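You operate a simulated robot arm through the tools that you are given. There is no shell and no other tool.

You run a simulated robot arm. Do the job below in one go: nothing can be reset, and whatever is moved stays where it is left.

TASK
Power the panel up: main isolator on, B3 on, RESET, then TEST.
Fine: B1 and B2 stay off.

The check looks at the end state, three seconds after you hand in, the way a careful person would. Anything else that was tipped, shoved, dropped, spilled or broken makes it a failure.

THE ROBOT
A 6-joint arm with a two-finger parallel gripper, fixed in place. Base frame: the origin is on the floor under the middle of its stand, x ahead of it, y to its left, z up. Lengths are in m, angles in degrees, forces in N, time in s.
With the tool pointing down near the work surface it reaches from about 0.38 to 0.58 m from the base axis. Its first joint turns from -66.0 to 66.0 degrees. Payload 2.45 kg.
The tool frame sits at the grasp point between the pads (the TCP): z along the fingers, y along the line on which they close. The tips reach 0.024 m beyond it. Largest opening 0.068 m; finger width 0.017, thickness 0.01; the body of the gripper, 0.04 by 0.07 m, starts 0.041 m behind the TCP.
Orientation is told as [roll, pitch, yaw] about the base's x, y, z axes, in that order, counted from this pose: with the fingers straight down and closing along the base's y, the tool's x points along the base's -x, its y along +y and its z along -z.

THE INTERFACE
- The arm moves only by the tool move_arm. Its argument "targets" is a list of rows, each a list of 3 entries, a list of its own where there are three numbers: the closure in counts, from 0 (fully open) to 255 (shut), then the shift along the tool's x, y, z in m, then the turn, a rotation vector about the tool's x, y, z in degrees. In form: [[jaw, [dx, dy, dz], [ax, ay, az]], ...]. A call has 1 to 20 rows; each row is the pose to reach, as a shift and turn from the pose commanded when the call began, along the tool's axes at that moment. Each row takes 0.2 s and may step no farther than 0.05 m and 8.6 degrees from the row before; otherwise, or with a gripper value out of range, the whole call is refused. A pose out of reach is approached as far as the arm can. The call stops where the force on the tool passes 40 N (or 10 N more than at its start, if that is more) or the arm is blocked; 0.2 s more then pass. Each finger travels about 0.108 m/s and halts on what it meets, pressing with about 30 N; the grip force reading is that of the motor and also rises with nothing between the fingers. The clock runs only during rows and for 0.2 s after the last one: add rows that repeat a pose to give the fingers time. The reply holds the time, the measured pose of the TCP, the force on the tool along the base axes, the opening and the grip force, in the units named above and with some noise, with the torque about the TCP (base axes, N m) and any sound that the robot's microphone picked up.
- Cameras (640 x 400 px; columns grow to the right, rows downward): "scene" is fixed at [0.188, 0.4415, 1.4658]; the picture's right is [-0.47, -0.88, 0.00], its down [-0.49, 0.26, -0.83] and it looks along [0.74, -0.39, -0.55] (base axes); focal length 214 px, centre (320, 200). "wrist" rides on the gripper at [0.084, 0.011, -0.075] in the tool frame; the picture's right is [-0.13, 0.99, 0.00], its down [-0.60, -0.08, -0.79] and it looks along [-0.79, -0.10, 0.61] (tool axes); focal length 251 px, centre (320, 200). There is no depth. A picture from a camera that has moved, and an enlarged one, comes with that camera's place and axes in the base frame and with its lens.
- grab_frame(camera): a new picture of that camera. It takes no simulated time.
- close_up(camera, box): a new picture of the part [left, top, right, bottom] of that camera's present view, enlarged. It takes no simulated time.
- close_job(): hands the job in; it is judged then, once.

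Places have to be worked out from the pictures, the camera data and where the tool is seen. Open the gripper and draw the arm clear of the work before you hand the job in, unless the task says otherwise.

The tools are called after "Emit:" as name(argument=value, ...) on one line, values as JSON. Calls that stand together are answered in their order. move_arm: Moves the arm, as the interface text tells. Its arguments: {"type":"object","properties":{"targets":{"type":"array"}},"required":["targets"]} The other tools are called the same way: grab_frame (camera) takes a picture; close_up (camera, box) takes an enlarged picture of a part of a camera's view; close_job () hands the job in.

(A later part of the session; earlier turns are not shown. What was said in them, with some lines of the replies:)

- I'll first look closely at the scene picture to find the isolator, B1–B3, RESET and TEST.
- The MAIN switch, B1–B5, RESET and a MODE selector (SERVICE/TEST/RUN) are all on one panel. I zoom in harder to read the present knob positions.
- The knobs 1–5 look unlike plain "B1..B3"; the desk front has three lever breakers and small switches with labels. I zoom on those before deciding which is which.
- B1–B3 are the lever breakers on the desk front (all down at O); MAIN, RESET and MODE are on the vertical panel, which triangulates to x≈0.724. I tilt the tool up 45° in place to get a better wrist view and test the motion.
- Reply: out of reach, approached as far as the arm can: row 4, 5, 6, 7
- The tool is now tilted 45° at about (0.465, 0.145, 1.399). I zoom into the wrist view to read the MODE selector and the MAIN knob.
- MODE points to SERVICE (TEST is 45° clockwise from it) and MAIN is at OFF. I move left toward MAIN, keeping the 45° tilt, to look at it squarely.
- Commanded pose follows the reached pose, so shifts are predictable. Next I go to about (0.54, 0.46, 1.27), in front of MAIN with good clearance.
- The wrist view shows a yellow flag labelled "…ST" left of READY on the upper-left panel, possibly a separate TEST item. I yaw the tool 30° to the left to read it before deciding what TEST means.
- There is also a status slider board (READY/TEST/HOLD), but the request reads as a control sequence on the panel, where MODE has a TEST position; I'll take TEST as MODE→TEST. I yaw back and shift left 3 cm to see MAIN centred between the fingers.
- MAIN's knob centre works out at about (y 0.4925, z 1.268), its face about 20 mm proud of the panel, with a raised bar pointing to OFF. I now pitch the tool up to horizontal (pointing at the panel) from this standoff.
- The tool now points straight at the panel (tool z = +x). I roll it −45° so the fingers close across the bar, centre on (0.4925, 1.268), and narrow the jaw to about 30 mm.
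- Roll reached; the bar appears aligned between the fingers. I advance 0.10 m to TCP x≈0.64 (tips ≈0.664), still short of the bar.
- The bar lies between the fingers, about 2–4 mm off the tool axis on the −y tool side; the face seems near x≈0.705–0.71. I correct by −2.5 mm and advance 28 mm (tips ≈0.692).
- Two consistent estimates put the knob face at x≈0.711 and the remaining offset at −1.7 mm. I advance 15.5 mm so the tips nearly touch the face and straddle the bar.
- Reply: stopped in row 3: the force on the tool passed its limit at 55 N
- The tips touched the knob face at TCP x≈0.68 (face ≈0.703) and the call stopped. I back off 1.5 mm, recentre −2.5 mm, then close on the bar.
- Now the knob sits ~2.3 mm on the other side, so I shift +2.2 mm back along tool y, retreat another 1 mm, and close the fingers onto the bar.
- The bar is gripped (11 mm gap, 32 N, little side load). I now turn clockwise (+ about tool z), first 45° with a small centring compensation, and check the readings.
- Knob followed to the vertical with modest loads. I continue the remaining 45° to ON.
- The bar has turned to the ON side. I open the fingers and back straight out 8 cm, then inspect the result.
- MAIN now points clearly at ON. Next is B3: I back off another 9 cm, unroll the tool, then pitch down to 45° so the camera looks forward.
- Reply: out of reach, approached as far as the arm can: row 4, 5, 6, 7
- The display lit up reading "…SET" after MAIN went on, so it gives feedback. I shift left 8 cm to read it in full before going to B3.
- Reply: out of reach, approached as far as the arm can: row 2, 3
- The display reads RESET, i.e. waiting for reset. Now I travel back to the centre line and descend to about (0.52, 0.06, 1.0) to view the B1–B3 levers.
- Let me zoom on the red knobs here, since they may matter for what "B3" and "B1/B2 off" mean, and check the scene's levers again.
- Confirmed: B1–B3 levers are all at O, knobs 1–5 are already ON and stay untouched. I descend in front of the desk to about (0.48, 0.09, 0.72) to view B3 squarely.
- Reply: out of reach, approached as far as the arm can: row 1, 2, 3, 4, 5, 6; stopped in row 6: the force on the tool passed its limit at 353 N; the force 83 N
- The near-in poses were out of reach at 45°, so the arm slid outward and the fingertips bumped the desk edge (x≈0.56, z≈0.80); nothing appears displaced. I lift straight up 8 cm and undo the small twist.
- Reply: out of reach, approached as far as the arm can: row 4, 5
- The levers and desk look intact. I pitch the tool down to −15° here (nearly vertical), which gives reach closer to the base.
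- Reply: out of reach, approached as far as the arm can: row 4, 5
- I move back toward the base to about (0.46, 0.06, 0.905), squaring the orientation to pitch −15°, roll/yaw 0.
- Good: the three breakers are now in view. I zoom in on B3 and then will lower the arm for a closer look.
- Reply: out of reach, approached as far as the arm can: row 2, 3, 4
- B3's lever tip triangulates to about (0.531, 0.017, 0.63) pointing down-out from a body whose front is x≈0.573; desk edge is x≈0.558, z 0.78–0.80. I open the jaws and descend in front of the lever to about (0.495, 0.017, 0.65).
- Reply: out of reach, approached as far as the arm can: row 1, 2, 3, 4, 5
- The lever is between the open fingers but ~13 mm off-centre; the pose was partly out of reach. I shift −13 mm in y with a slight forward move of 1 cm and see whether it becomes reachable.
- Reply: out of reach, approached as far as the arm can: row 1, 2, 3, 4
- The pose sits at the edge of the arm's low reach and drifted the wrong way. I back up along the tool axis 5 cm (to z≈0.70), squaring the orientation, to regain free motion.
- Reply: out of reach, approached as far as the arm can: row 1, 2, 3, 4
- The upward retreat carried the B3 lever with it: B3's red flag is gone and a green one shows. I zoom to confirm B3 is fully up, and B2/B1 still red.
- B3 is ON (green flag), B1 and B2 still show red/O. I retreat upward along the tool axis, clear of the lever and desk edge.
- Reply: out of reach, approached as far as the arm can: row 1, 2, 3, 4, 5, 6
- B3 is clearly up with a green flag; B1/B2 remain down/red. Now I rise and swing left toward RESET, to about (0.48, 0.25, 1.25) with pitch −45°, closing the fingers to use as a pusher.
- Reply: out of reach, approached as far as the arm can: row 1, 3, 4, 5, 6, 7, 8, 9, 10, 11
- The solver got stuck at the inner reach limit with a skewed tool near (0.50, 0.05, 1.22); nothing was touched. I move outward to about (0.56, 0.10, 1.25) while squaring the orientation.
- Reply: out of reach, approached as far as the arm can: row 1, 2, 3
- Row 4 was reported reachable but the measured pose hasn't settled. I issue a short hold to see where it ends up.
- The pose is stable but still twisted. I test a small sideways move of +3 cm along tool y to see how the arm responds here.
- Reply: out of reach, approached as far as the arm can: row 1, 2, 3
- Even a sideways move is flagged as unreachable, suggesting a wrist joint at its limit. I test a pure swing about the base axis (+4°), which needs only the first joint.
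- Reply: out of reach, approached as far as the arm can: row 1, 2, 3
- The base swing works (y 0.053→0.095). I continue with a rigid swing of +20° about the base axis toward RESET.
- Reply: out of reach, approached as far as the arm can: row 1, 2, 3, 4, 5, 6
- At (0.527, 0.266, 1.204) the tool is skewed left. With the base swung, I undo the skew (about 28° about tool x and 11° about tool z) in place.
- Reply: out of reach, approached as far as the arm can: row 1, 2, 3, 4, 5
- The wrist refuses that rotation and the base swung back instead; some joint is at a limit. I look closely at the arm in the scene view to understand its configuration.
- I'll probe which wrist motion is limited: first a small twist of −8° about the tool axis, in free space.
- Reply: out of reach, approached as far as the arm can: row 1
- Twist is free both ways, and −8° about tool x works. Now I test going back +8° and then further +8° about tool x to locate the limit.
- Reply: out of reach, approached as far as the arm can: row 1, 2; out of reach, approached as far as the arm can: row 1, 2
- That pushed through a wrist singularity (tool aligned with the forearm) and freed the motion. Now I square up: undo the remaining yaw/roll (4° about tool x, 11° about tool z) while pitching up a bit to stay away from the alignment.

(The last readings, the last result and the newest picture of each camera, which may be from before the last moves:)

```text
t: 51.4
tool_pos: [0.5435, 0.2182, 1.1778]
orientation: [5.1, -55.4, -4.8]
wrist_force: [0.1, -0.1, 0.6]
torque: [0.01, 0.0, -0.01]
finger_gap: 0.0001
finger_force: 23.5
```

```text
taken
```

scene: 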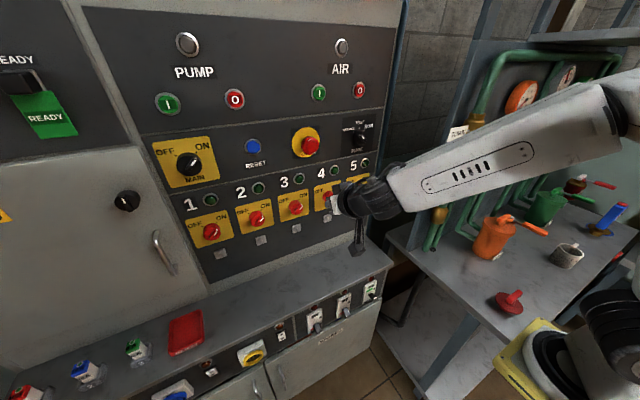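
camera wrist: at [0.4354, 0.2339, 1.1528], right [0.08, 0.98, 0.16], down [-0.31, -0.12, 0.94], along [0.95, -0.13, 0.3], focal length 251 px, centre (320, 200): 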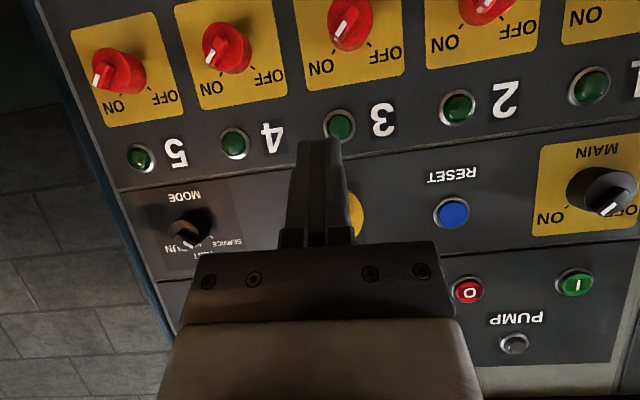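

Free motion is back and the tool is nearly square. I move to about (0.62, 0.347, 1.28) in front of RESET while pitching to horizontal.

Emit:
move_arm(targets=[[255, [-0.0242, 0.027, 0.0016], [0.2, -6.9, -0.5]], [255, [-0.0485, 0.0539, 0.0032], [0.5, -13.8, -1.1]], [255, [-0.0727, 0.0809, 0.0048], [0.7, -20.8, -1.6]], [255, [-0.097, 0.1078, 0.0064], [0.9, -27.7, -2.2]], [255, [-0.1212, 0.1348, 0.008], [1.15, -34.6, -2.7]], [255, [-0.1212, 0.1348, 0.008], [1.15, -34.6, -2.7]]])

Emit:
grab_frame(camera="wrist")

Emit:
grab_frame(camera="scene")

```text
t: 52.8
tool_pos: [0.6219, 0.3504, 1.2775]
orientation: [-164.0, -89.8, 163.2]
wrist_force: [0.5, -0.9, 0.0]
torque: [0.02, -0.01, 0.01]
finger_gap: 0.0
finger_force: 23.6
```

```text
taken
camera wrist: at [0.5479, 0.3641, 1.1952], right [0.02, 0.99, 0.13], down [-0.8, -0.07, 0.6], along [0.61, -0.11, 0.79], focal length 251 px, centre (320, 200)
```

wrist: 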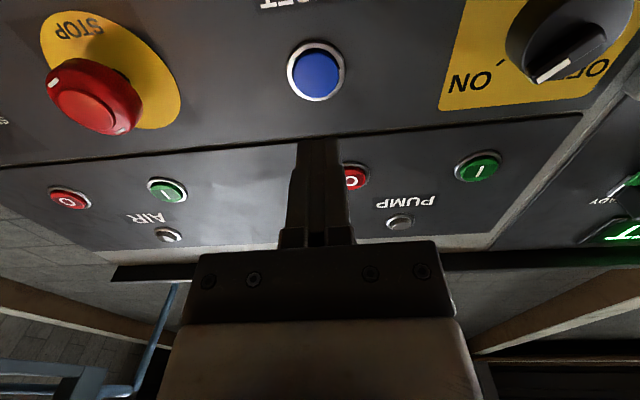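

```text
taken
```

scene: 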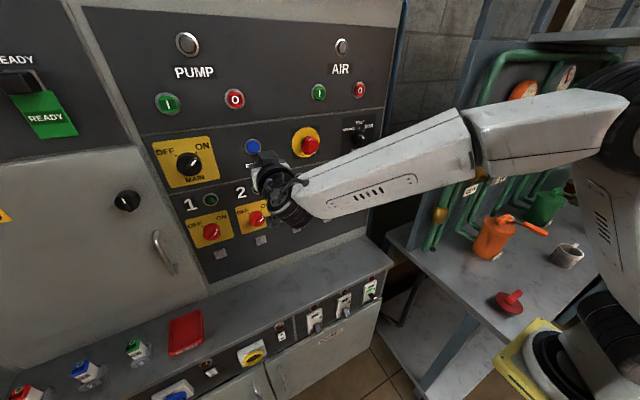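

RESET sits ~3 mm right of the tool axis, roughly 0.10 m ahead. I shift −2.8 mm and advance 6.5 cm so the closed tips are just short of the button.

Emit:
move_arm(targets=[[255, [0.001, -0.0028, 0.02], [0, 0, 0]], [255, [0.001, -0.0028, 0.045], [0, 0, 0]], [255, [0.001, -0.0028, 0.065], [0, 0, 0]], [255, [0.001, -0.0028, 0.065], [0, 0, 0]]])

Emit:
grab_frame(camera="wrist")

Emit:
close_up(camera="wrist", box=[220, 60, 420, 200])

```text
t: 53.8
tool_pos: [0.6855, 0.3441, 1.2777]
orientation: [-121.8, -89.9, 120.9]
wrist_force: [1.0, 0.1, 0.0]
torque: [0.03, -0.04, -0.02]
finger_gap: 0.0002
finger_force: 23.0
```

```text
taken
camera wrist: at [0.612, 0.3577, 1.1938], right [0.02, 0.99, 0.13], down [-0.79, -0.07, 0.6], along [0.61, -0.11, 0.79], focal length 251 px, centre (320, 200)
```

wrist: 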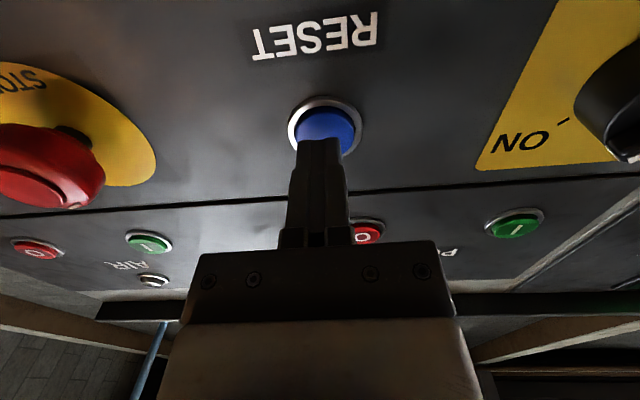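

```text
2.86 times, centred on (320, 130) of wrist
camera zoom: at [0.612, 0.3577, 1.1938], right [0.02, 0.99, 0.13], down [-0.79, -0.07, 0.6], along [0.61, -0.11, 0.79], focal length 718 px, centre (320, 400)
```

zoom: 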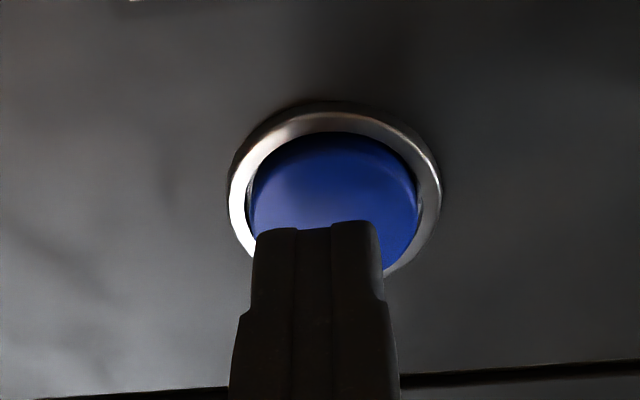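

Button centre is ~3 mm to the +y side and vertically on axis, about 10 mm past the tips. I correct and press in with 2 mm steps.

Emit:
move_arm(targets=[[255, [0, 0.003, 0.003], [0, 0, 0]], [255, [0, 0.003, 0.006], [0, 0, 0]], [255, [0, 0.003, 0.008], [0, 0, 0]], [255, [0, 0.003, 0.01], [0, 0, 0]], [255, [0, 0.003, 0.012], [0, 0, 0]], [255, [0, 0.003, 0.014], [0, 0, 0]], [255, [0, 0.003, 0.016], [0, 0, 0]]])

Emit:
grab_frame(camera="wrist")

```text
t: 55.4
tool_pos: [0.6995, 0.3469, 1.2794]
orientation: [-119.6, -89.9, 118.7]
wrist_force: [-26.2, -9.8, -0.5]
torque: [0.02, 0.04, -0.21]
finger_gap: 0.0
finger_force: 23.7
heard: click
```

```text
taken
camera wrist: at [0.6269, 0.3608, 1.1948], right [0.02, 0.99, 0.13], down [-0.79, -0.07, 0.6], along [0.61, -0.11, 0.79], focal length 251 px, centre (320, 200)
```

wrist: 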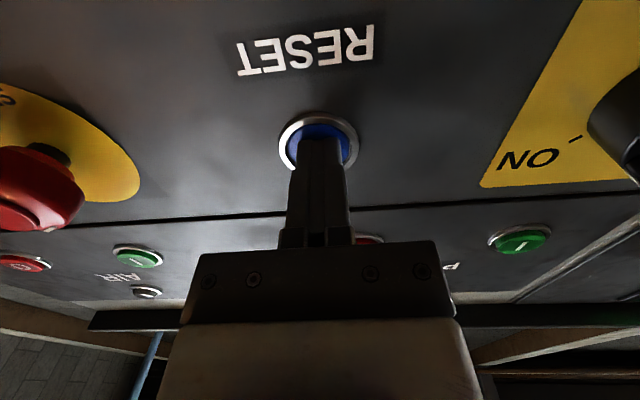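

A click was heard: RESET is pressed. I back straight off 8 cm and check the display.

Emit:
move_arm(targets=[[255, [0, 0, -0.02], [0, 0, 0]], [255, [0, 0, -0.05], [0, 0, 0]], [255, [0, 0, -0.08], [0, 0, 0]], [255, [0, 0, -0.08], [0, 0, 0]]])

Emit:
grab_frame(camera="wrist")

Emit:
close_up(camera="wrist", box=[540, 170, 640, 260])

Emit:
close_up(camera="scene", box=[80, 0, 400, 240])

```text
t: 56.4
tool_pos: [0.6219, 0.3478, 1.2792]
orientation: [-155.3, -89.9, 154.4]
wrist_force: [0.1, 0.7, -0.2]
torque: [0.03, -0.02, 0.03]
finger_gap: 0.0002
finger_force: 23.4
```

```text
taken
camera wrist: at [0.5481, 0.3618, 1.1964], right [0.02, 0.99, 0.13], down [-0.8, -0.07, 0.6], along [0.61, -0.11, 0.79], focal length 251 px, centre (320, 200)
```

wrist: 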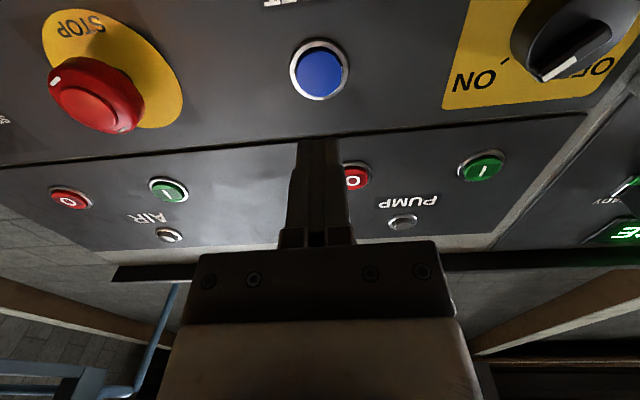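

```text
4.44 times, centred on (590, 215) of wrist
camera zoom: at [0.5481, 0.3618, 1.1964], right [0.02, 0.99, 0.13], down [-0.8, -0.07, 0.6], along [0.61, -0.11, 0.79], focal length 1118 px, centre (-880, 133)
```

zoom: 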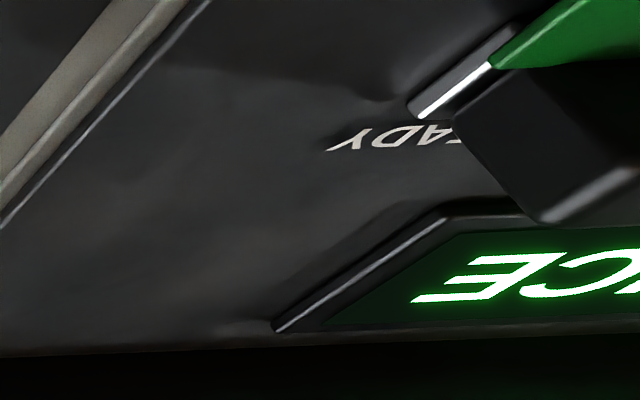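

```text
1.67 times, centred on (240, 120) of scene
camera zoom: at [0.1879, 0.4415, 1.4658], right [-0.47, -0.88, 0.0], down [-0.49, 0.26, -0.83], along [0.74, -0.39, -0.55], focal length 358 px, centre (453, 333)
```

zoom: 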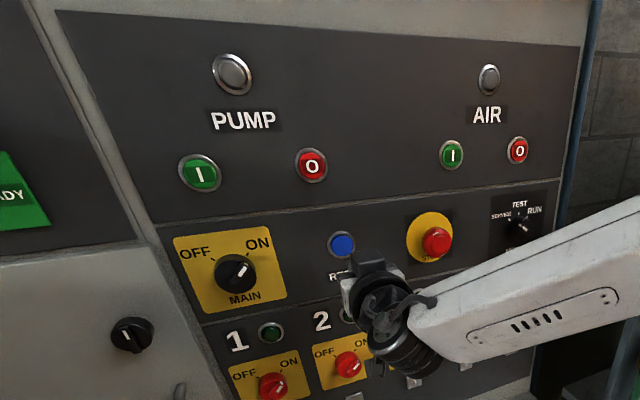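

The display now ends in "…ICE" (SERVICE), so it follows the MODE switch, confirming TEST = MODE to TEST. I retract to x≈0.575 and slide right to the MODE knob at about (y 0.022, z 1.258).

Emit:
move_arm(targets=[[255, [0, 0, -0.045], [0, 0, 0]], [255, [0.003, -0.045, -0.045], [0, 0, 0]], [255, [0.006, -0.09, -0.045], [0, 0, 0]], [255, [0.009, -0.135, -0.045], [0, 0, 0]], [230, [0.012, -0.18, -0.045], [0, 0, 0]], [200, [0.015, -0.225, -0.045], [0, 0, 0]], [170, [0.018, -0.27, -0.045], [0, 0, 0]], [142, [0.02, -0.31, -0.045], [0, 0, 0]], [142, [0.02, -0.325, -0.045], [0, 0, 0]], [142, [0.02, -0.325, -0.045], [0, 0, 0]]])

Emit:
grab_frame(camera="wrist")

Emit:
grab_frame(camera="scene")

```text
t: 58.6
tool_pos: [0.5706, 0.0463, 1.2614]
orientation: [-63.2, -89.9, 61.9]
wrist_force: [0.8, 0.5, 1.0]
torque: [-0.01, -0.01, -0.03]
finger_gap: 0.0303
finger_force: 0.1
out of reach, approached as far as the arm can: row 8, 9, 10
```

```text
taken
camera wrist: at [0.4968, 0.0609, 1.1783], right [0.02, 0.99, 0.13], down [-0.79, -0.06, 0.6], along [0.61, -0.11, 0.79], focal length 251 px, centre (320, 200)
```

wrist: 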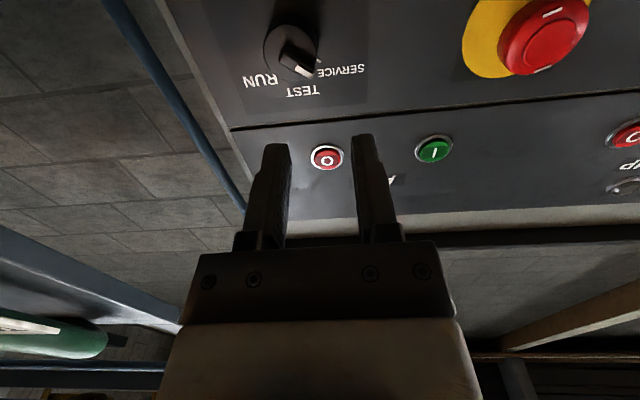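

```text
taken
```

scene: 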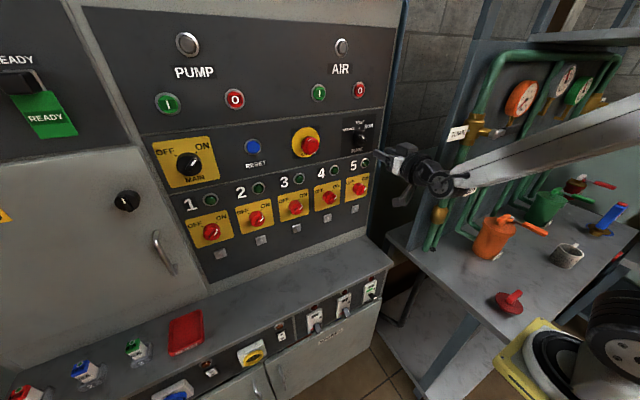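

MODE is about 22 mm right of the tool axis. I go forward 4 cm (where reach is better), then shift right 22 mm.

Emit:
move_arm(targets=[[142, [0, 0, 0.02], [0, 0, 0]], [142, [0, 0, 0.04], [0, 0, 0]], [142, [0, -0.011, 0.04], [0, 0, 0]], [142, [0.002, -0.022, 0.04], [0, 0, 0]], [142, [0.002, -0.022, 0.04], [0, 0, 0]]])

Emit:
grab_frame(camera="wrist")

Emit:
close_up(camera="wrist", box=[220, 0, 420, 140])

```text
t: 59.8
tool_pos: [0.6068, 0.0522, 1.2659]
orientation: [-56.4, -89.9, 55.2]
wrist_force: [0.4, -0.3, 0.9]
torque: [0.04, -0.01, 0.0]
finger_gap: 0.0301
finger_force: 0.0
out of reach, approached as far as the arm can: row 2, 3, 4, 5
```

```text
taken
camera wrist: at [0.5346, 0.0653, 1.182], right [0.02, 0.99, 0.13], down [-0.79, -0.06, 0.6], along [0.61, -0.12, 0.79], focal length 251 px, centre (320, 200)
```

wrist: 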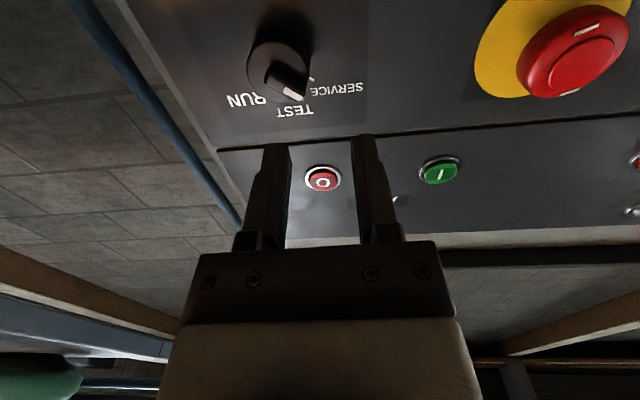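

```text
2.86 times, centred on (320, 70) of wrist
camera zoom: at [0.5346, 0.0653, 1.182], right [0.02, 0.99, 0.13], down [-0.79, -0.06, 0.6], along [0.61, -0.12, 0.79], focal length 718 px, centre (320, 571)
```

zoom: 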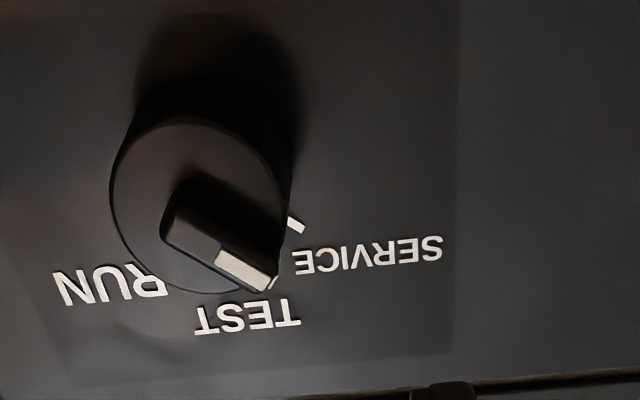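

Going below y≈0.045 hits a forearm-roll limit when the tool points straight ahead; pointing it ~6° to the right should avoid that. I yaw the tool −6° (＋6° about tool x) and then shift right 28 mm.

Emit:
move_arm(targets=[[142, [0, 0, 0], [3, 0, 0]], [142, [0, 0, 0], [6, 0, 0]], [142, [0, -0.014, 0], [6, 0, 0]], [142, [0, -0.028, 0], [6, 0, 0]], [142, [0, -0.028, 0], [6, 0, 0]]])

Emit:
grab_frame(camera="wrist")

Emit:
grab_frame(camera="scene")

```text
t: 61.0
tool_pos: [0.6091, 0.0221, 1.265]
orientation: [-144.0, -89.9, 137.0]
wrist_force: [-0.6, 0.1, 0.0]
torque: [-0.02, -0.04, 0.0]
finger_gap: 0.0299
finger_force: 0.1
```

```text
taken
camera wrist: at [0.5365, 0.0431, 1.1812], right [0.12, 0.98, 0.13], down [-0.8, 0.02, 0.6], along [0.59, -0.17, 0.79], focal length 251 px, centre (320, 200)
```

wrist: 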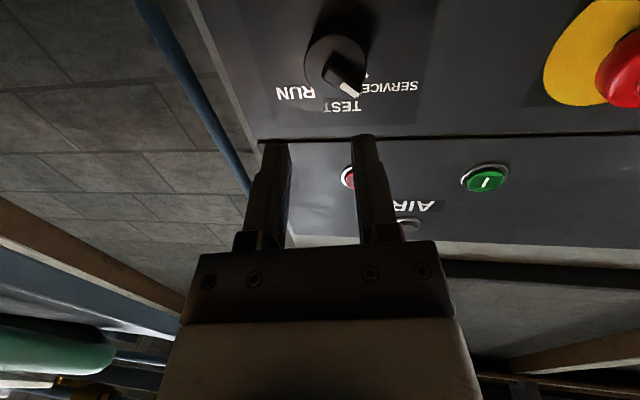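

```text
taken
```

scene: 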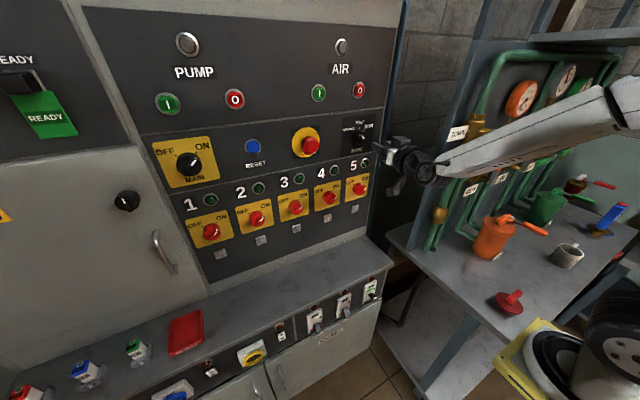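

Now reachable at (0.609, 0.022, 1.265) with ~7° right yaw. I zoom on the MODE knob to align.

Emit:
close_up(camera="wrist", box=[240, 0, 440, 140])

```text
2.86 times, centred on (340, 70) of wrist
camera zoom: at [0.5365, 0.0431, 1.1812], right [0.12, 0.98, 0.13], down [-0.8, 0.02, 0.6], along [0.59, -0.17, 0.79], focal length 718 px, centre (263, 571)
```

zoom: 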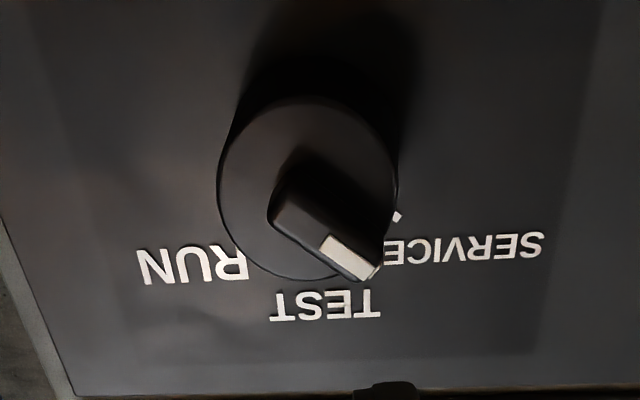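

The knob centre is at about (0.706, 0.021, 1.260); relative to the tool it's +11 mm in tool y and 5 mm down. I trim yaw to about −4°, centre on it, then roll −45° for the bar.

Emit:
move_arm(targets=[[142, [0.005, 0.0061, 0], [-3, 0, 0]], [142, [0.005, 0.0061, 0], [-3, 0, 0]]])

Emit:
move_arm(targets=[[142, [0, 0, 0], [0, 0, -7.5]], [142, [0, 0, 0], [0, 0, -15]], [142, [0, 0, 0], [0, 0, -22.5]], [142, [0, 0, 0], [0, 0, -30]], [142, [0, 0, 0], [0, 0, -37.5]], [142, [0, 0, 0], [0, 0, -45]], [142, [0, 0, 0], [0, 0, -45]]])

Emit:
grab_frame(camera="wrist")

Emit:
close_up(camera="wrist", box=[220, 0, 420, 140])

```text
t: 61.6
tool_pos: [0.6087, 0.0259, 1.259]
orientation: [-89.0, -89.8, 84.8]
wrist_force: [-0.2, -0.8, -0.6]
torque: [-0.02, 0.0, 0.0]
finger_gap: 0.0301
finger_force: 0.1
```

```text
t: 63.2
tool_pos: [0.6101, 0.0266, 1.26]
orientation: [-89.9, -44.8, 85.8]
wrist_force: [-0.1, 0.0, -0.2]
torque: [-0.02, 0.0, 0.0]
finger_gap: 0.0302
finger_force: 0.0
```

```text
taken
camera wrist: at [0.5322, -0.0172, 1.1934], right [0.06, 0.79, -0.61], down [-0.76, 0.43, 0.48], along [0.64, 0.44, 0.63], focal length 251 px, centre (320, 200)
```

wrist: 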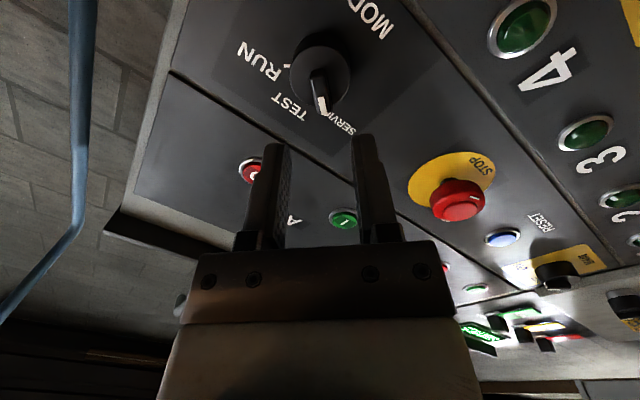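

```text
2.86 times, centred on (320, 70) of wrist
camera zoom: at [0.5322, -0.0172, 1.1934], right [0.06, 0.79, -0.61], down [-0.76, 0.43, 0.48], along [0.64, 0.44, 0.63], focal length 718 px, centre (320, 571)
```

zoom: 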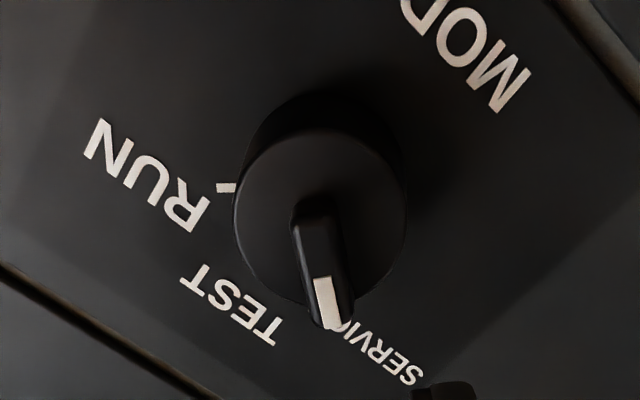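

Roll −45° reached cleanly; the knob is on the tool axis and the bar aligned. I advance 5 cm (tips ≈0.684) and recheck.

Emit:
move_arm(targets=[[142, [0, 0, 0.02], [0, 0, 0]], [142, [0, 0, 0.04], [0, 0, 0]], [142, [0, 0, 0.05], [0, 0, 0]], [142, [0, 0, 0.05], [0, 0, 0]]])

Emit:
close_up(camera="wrist", box=[220, 60, 420, 200])

```text
t: 64.2
tool_pos: [0.6592, 0.0285, 1.2622]
orientation: [-89.9, -44.9, 85.4]
wrist_force: [-0.6, 0.3, -1.4]
torque: [-0.03, 0.01, -0.03]
finger_gap: 0.0301
finger_force: 0.1
out of reach, approached as far as the arm can: row 1, 2, 3, 4
```

```text
2.86 times, centred on (320, 130) of wrist
camera zoom: at [0.5818, -0.0161, 1.1951], right [0.06, 0.79, -0.61], down [-0.76, 0.43, 0.48], along [0.65, 0.44, 0.63], focal length 718 px, centre (320, 400)
```

zoom: 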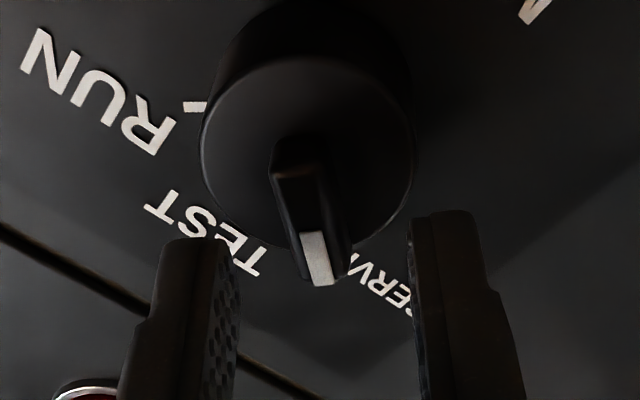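

Near the limit again: the tool drifted ~5 mm left of the knob axis. I add 3° more right yaw and recentre.

Emit:
move_arm(targets=[[142, [0, 0, 0], [1.06, 1.06, 0]], [142, [0.0013, -0.0005, 0], [2.12, 2.12, 0]], [142, [0.0026, -0.0009, 0], [2.12, 2.12, 0]], [142, [0.0026, -0.0009, 0], [2.12, 2.12, 0]]])

Emit:
close_up(camera="wrist", box=[220, 60, 420, 200])

```text
t: 65.2
tool_pos: [0.6604, 0.0249, 1.2607]
orientation: [-90.1, -45.1, 83.1]
wrist_force: [0.1, -0.6, 0.0]
torque: [0.01, 0.0, 0.01]
finger_gap: 0.0303
finger_force: 0.1
```

```text
2.86 times, centred on (320, 130) of wrist
camera zoom: at [0.5803, -0.0149, 1.1943], right [0.1, 0.79, -0.61], down [-0.74, 0.46, 0.48], along [0.66, 0.41, 0.63], focal length 718 px, centre (320, 400)
```

zoom: 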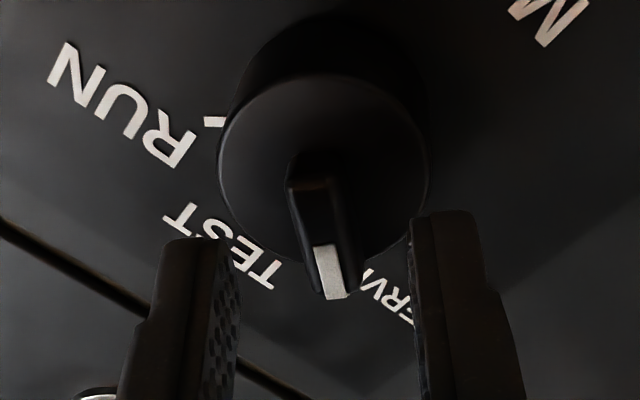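

Centred now (within ~1 mm) and reachable. I advance 16 mm in small steps so the tips straddle the bar.

Emit:
move_arm(targets=[[142, [0.001, 0.0005, 0.006], [0, 0, 0]], [142, [0.001, 0.0005, 0.011], [0, 0, 0]], [142, [0.001, 0.0005, 0.016], [0, 0, 0]], [142, [0.001, 0.0005, 0.016], [0, 0, 0]]])

Emit:
close_up(camera="wrist", box=[220, 60, 420, 200])

```text
t: 66.2
tool_pos: [0.6754, 0.0225, 1.2607]
orientation: [-90.1, -44.9, 83.2]
wrist_force: [0.5, -0.4, -0.8]
torque: [0.0, -0.04, 0.02]
finger_gap: 0.0304
finger_force: 0.1
```

```text
2.86 times, centred on (320, 130) of wrist
camera zoom: at [0.5955, -0.0176, 1.1934], right [0.1, 0.79, -0.61], down [-0.74, 0.46, 0.48], along [0.66, 0.41, 0.63], focal length 718 px, centre (320, 400)
```

zoom: 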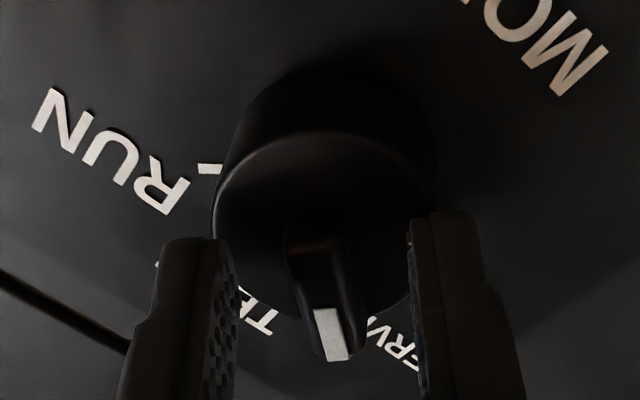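

Tips are at about x 0.699. I advance 4 mm more for deeper engagement, then close on the bar.

Emit:
move_arm(targets=[[142, [0, 0, 0.002], [0, 0, 0]], [142, [0, 0, 0.004], [0, 0, 0]], [142, [0, 0, 0.004], [0, 0, 0]]])

Emit:
close_up(camera="wrist", box=[220, 60, 420, 200])

```text
t: 67.0
tool_pos: [0.6755, 0.0224, 1.2582]
orientation: [-89.9, -44.9, 83.1]
wrist_force: [-22.4, 1.6, 2.9]
torque: [0.08, 0.08, 0.33]
finger_gap: 0.0281
finger_force: 0.0
stopped in row 3: the force on the tool passed its limit at 41 N (the readings are from after the stop); the commanded pose is now the measured one
```

```text
2.86 times, centred on (320, 130) of wrist
camera zoom: at [0.5966, -0.0173, 1.1927], right [0.09, 0.79, -0.61], down [-0.74, 0.46, 0.48], along [0.66, 0.41, 0.63], focal length 718 px, centre (320, 400)
```

zoom: 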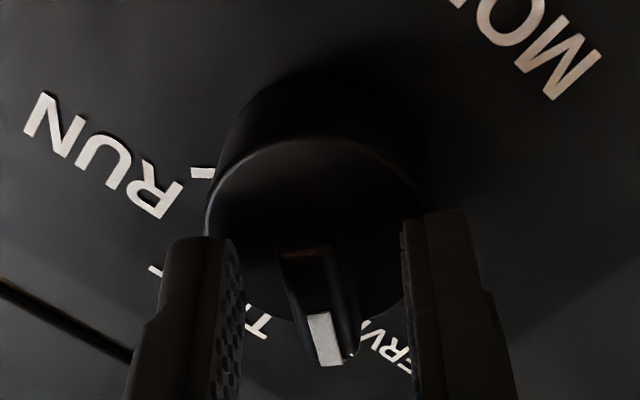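

The tips touch the knob face (≈0.70), so depth is right. I back off 1.5 mm and close on the bar.

Emit:
move_arm(targets=[[142, [0, 0, -0.002], [0, 0, 0]], [142, [0, 0, -0.002], [0, 0, 0]], [200, [0, 0, -0.002], [0, 0, 0]], [255, [0, 0, -0.002], [0, 0, 0]], [255, [0, 0, -0.002], [0, 0, 0]]])

Emit:
close_up(camera="wrist", box=[220, 60, 420, 200])

```text
t: 68.2
tool_pos: [0.6761, 0.0214, 1.2591]
orientation: [-90.0, -45.1, 83.1]
wrist_force: [1.5, -12.0, 6.5]
torque: [-0.07, 0.43, -0.37]
finger_gap: 0.0115
finger_force: 32.6
```

```text
2.86 times, centred on (320, 130) of wrist
camera zoom: at [0.5961, -0.0186, 1.1925], right [0.1, 0.79, -0.61], down [-0.74, 0.47, 0.48], along [0.66, 0.41, 0.63], focal length 718 px, centre (320, 400)
```

zoom: 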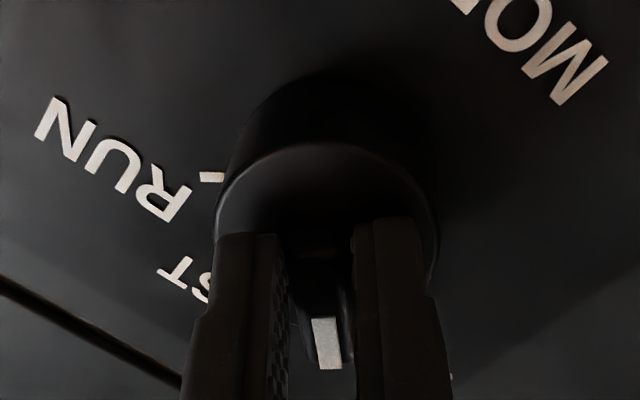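

Gripped (11.5 mm gap, 32 N). I now turn clockwise 45° about the tool axis to bring MODE from SERVICE to TEST.

Emit:
move_arm(targets=[[255, [0, 0, 0], [0, 0, 7.5]], [255, [0, 0, 0], [0, 0, 15]], [255, [0, 0, 0], [0, 0, 22.5]], [255, [0, 0, 0], [0, 0, 30]], [255, [0, 0, 0], [0, 0, 37.5]], [255, [0, 0, 0], [0, 0, 45]], [255, [0, 0, 0], [0, 0, 45]]])

Emit:
close_up(camera="wrist", box=[220, 60, 420, 200])

Emit:
grab_frame(camera="wrist")

```text
t: 69.8
tool_pos: [0.6759, 0.0218, 1.2587]
orientation: [10.2, -90.0, -17.1]
wrist_force: [-2.8, -16.9, 5.0]
torque: [0.02, 0.25, -0.08]
finger_gap: 0.0117
finger_force: 32.3
```

```text
2.86 times, centred on (320, 130) of wrist
camera zoom: at [0.6033, 0.0446, 1.1754], right [0.12, 0.98, 0.13], down [-0.8, 0.02, 0.61], along [0.59, -0.17, 0.79], focal length 718 px, centre (320, 400)
```

zoom: 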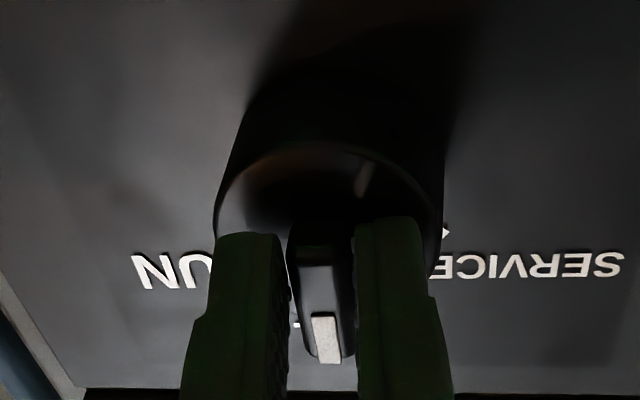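

```text
taken
camera wrist: at [0.6033, 0.0446, 1.1754], right [0.12, 0.98, 0.13], down [-0.8, 0.02, 0.61], along [0.59, -0.17, 0.79], focal length 251 px, centre (320, 200)
```

wrist: 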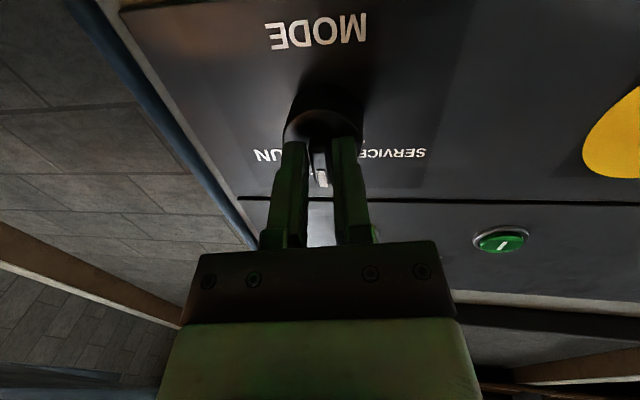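

A green light now falls on the gripper, so something lit up. I release and back straight out to check the MODE position and lamps.

Emit:
move_arm(targets=[[120, [0, 0, 0], [0, 0, 0]], [120, [0, 0, 0], [0, 0, 0]], [120, [0, 0, -0.02], [0, 0, 0]], [120, [0, 0, -0.05], [0, 0, 0]], [120, [0, 0, -0.08], [0, 0, 0]], [120, [0, 0, -0.08], [0, 0, 0]]])

Emit:
grab_frame(camera="wrist")

Emit:
grab_frame(camera="scene")

Emit:
close_up(camera="scene", box=[280, 110, 390, 180])

```text
t: 71.2
tool_pos: [0.5944, 0.031, 1.2579]
orientation: [-51.0, -89.7, 44.4]
wrist_force: [-0.7, 0.5, 0.2]
torque: [0.0, 0.0, -0.04]
finger_gap: 0.0359
finger_force: 0.0
```

```text
taken
camera wrist: at [0.5221, 0.0529, 1.1751], right [0.12, 0.98, 0.13], down [-0.8, 0.02, 0.61], along [0.59, -0.17, 0.79], focal length 251 px, centre (320, 200)
```

wrist: 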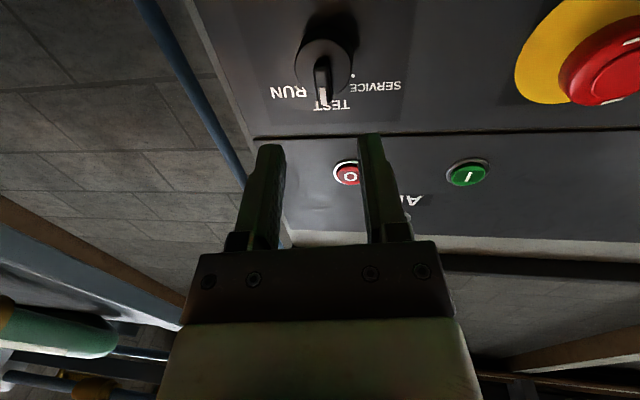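

```text
taken
```

scene: 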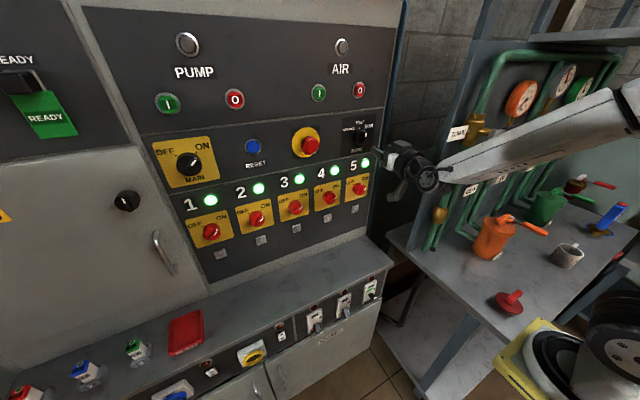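

```text
5.71 times, centred on (335, 145) of scene
camera zoom: at [0.188, 0.4415, 1.4658], right [-0.47, -0.88, 0.0], down [-0.49, 0.26, -0.83], along [0.74, -0.39, -0.55], focal length 1226 px, centre (234, 514)
```

zoom: 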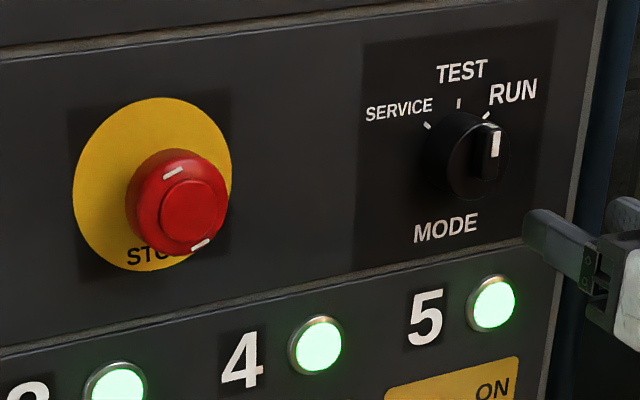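

All five lamps are lit and MODE points to TEST. I now open the jaws and withdraw left/back to about (0.56, 0.20, 1.30), away from the panel, to verify everything.

Emit:
move_arm(targets=[[60, [-0.01, 0.041, -0.0136], [-1.7, 0, 0]], [0, [-0.021, 0.0823, -0.0273], [-3.5, 0, 0]], [0, [-0.0315, 0.1235, -0.0409], [-5.2, 0, 0]], [0, [-0.042, 0.1646, -0.0545], [-7, 0, 0]], [0, [-0.042, 0.1646, -0.0545], [-7, 0, 0]]])

Emit:
grab_frame(camera="wrist")

Emit:
grab_frame(camera="scene")

```text
t: 72.3
tool_pos: [0.5612, 0.2023, 1.3035]
orientation: [-41.3, -89.7, 41.6]
wrist_force: [-0.1, -0.6, 0.3]
torque: [0.0, 0.02, -0.02]
finger_gap: 0.0683
finger_force: 0.0
```

```text
taken
camera wrist: at [0.4867, 0.2152, 1.2199], right [0.0, 0.99, 0.13], down [-0.79, -0.08, 0.61], along [0.61, -0.1, 0.79], focal length 251 px, centre (320, 200)
```

wrist: 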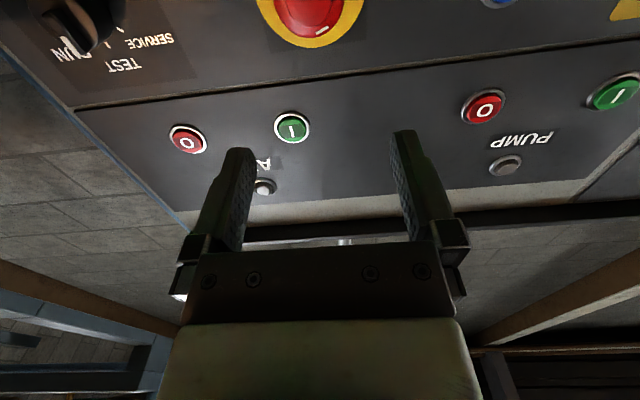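

```text
taken
```

scene: 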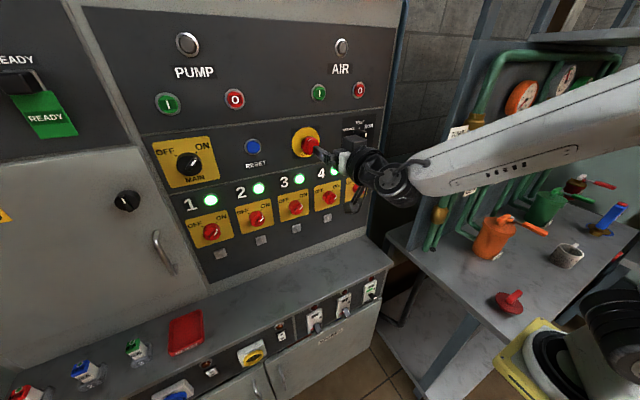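

Now I pull further back to about (0.47, 0.33, 1.39) and tilt to 45° to see the display and whole panel.

Emit:
move_arm(targets=[[0, [-0.015, 0.0217, -0.015], [0, 7.5, 0]], [0, [-0.03, 0.0433, -0.03], [0, 15, 0]], [0, [-0.045, 0.065, -0.045], [0, 22.5, 0]], [0, [-0.06, 0.0867, -0.06], [0, 30, 0]], [0, [-0.075, 0.1083, -0.075], [0, 37.5, 0]], [0, [-0.09, 0.13, -0.09], [0, 45, 0]], [0, [-0.09, 0.13, -0.09], [0, 45, 0]]])

Emit:
grab_frame(camera="wrist")

Emit:
grab_frame(camera="scene")

Emit:
close_up(camera="scene", box=[300, 265, 400, 340])

Emit:
close_up(camera="scene", box=[150, 130, 270, 200])

```text
t: 74.0
tool_pos: [0.4708, 0.3332, 1.3915]
orientation: [-0.2, -44.8, 0.4]
wrist_force: [-0.7, 0.0, -0.6]
torque: [-0.03, 0.03, -0.02]
finger_gap: 0.0681
finger_force: 0.2
```

```text
taken
camera wrist: at [0.3598, 0.3458, 1.3861], right [0.09, 0.99, 0.09], down [-0.13, -0.08, 0.99], along [0.99, -0.1, 0.12], focal length 251 px, centre (320, 200)
```

wrist: 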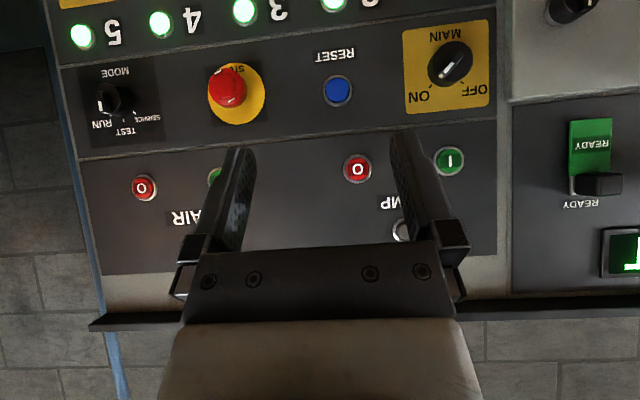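

```text
taken
```

scene: 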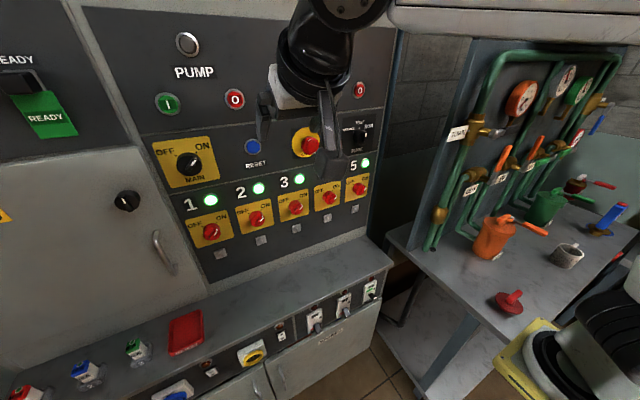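

```text
5.33 times, centred on (350, 302) of scene
camera zoom: at [0.188, 0.4415, 1.4658], right [-0.47, -0.88, 0.0], down [-0.49, 0.26, -0.83], along [0.74, -0.39, -0.55], focal length 1144 px, centre (160, -347)
```

zoom: 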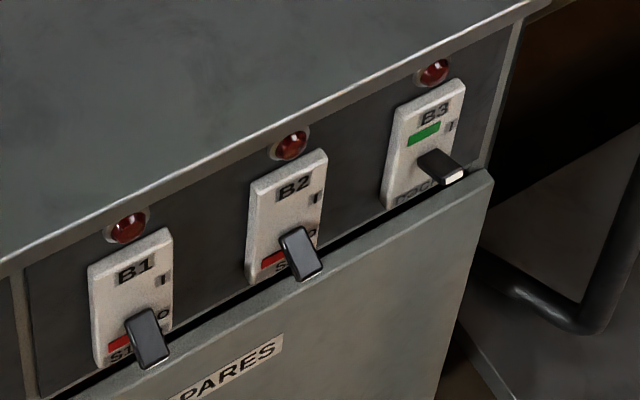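

```text
5.33 times, centred on (210, 165) of scene
camera zoom: at [0.188, 0.4415, 1.4658], right [-0.47, -0.88, 0.0], down [-0.49, 0.26, -0.83], along [0.74, -0.39, -0.55], focal length 1144 px, centre (907, 387)
```

zoom: 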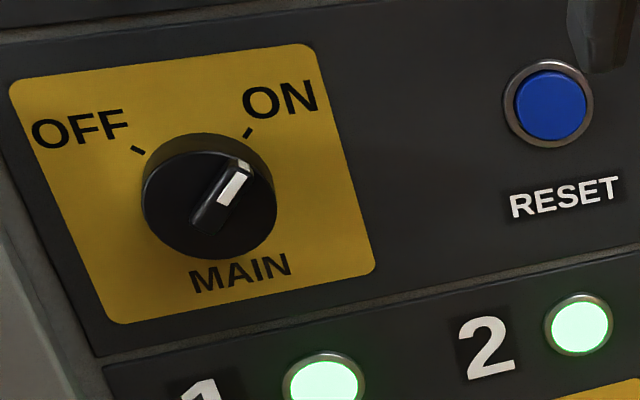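

The display ends in "T" (TEST), MAIN is ON, lamps are lit. I want to verify the B3 lever is fully at its ON stop and the display text, so I zoom in further.

Emit:
close_up(camera="scene", box=[350, 270, 395, 300])

Emit:
close_up(camera="scene", box=[300, 290, 360, 335])

Emit:
close_up(camera="wrist", box=[520, 100, 640, 300])

Emit:
close_up(camera="wrist", box=[60, 50, 180, 150])

```text
13.33 times, centred on (372, 285) of scene
camera zoom: at [0.188, 0.4415, 1.4658], right [-0.47, -0.88, 0.0], down [-0.49, 0.26, -0.83], along [0.74, -0.39, -0.55], focal length 2860 px, centre (-380, -933)
```

zoom: 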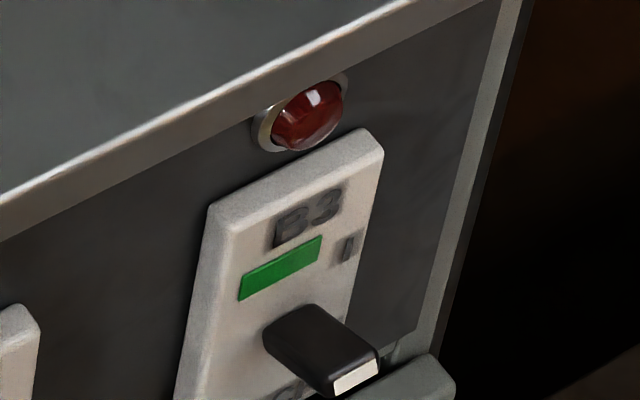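

```text
8.89 times, centred on (330, 312) of scene
camera zoom: at [0.188, 0.4415, 1.4658], right [-0.47, -0.88, 0.0], down [-0.49, 0.26, -0.83], along [0.74, -0.39, -0.55], focal length 1906 px, centre (231, -800)
```

zoom: 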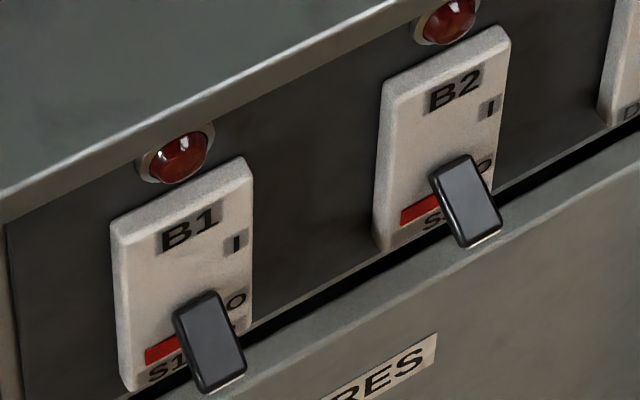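

```text
2.00 times, centred on (580, 200) of wrist
camera zoom: at [0.3598, 0.3458, 1.3861], right [0.09, 0.99, 0.09], down [-0.13, -0.08, 0.99], along [0.99, -0.1, 0.12], focal length 503 px, centre (-200, 200)
```

zoom: 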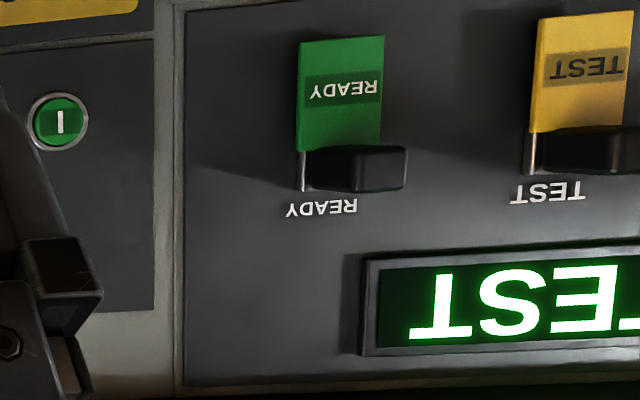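

```text
4.00 times, centred on (120, 100) of wrist
camera zoom: at [0.3598, 0.3458, 1.3861], right [0.09, 0.99, 0.09], down [-0.13, -0.08, 0.99], along [0.99, -0.1, 0.12], focal length 1006 px, centre (1120, 600)
```

zoom: 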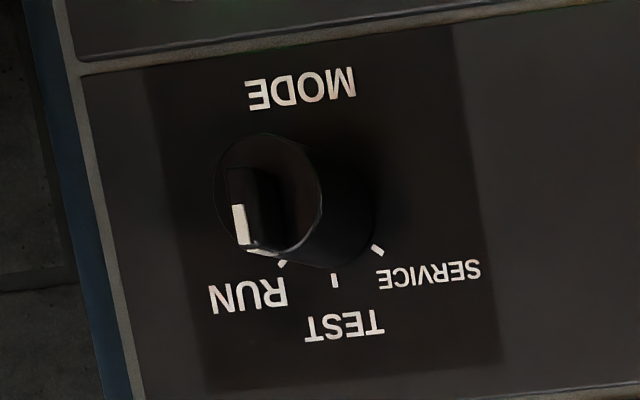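

The display reads TEST, MODE and MAIN point at TEST and ON, all five lamps are lit, and B3 is up with its green flag. B1 and B2 remain down and red. The jaws are open and the arm is about 25 cm clear of the panel with nothing disturbed, so I hand in.

Emit:
close_job()

```text
The job is handed in.
```

The panel is powered up and in TEST, and I've handed the job in.

- **Main isolator:** turned to ON.
- **B3:** its lever is up and its flag is green. It flipped while I was backing the gripper away from it, before I had gripped it. From the pictures it looks fully up.
- **RESET:** pressed after B3. I heard a click, and the display changed from RESET to SERVICE.
- **TEST:** I turned the MODE selector from SERVICE to TEST. The display then read TEST and the five green lamps came on. There is also a slider marked TEST on the board to the left; I took it as a status tag and left it alone.
- **B1 and B2:** still off, levers down with red flags.

**Desk contact:** on the way to B3 the closed fingertips hit the desk's front edge hard, about 353 N at peak, and the move stopped. I saw no damage or shifted items in the pictures afterwards.

The gripper is open and the arm is about 25 cm clear of the panel.
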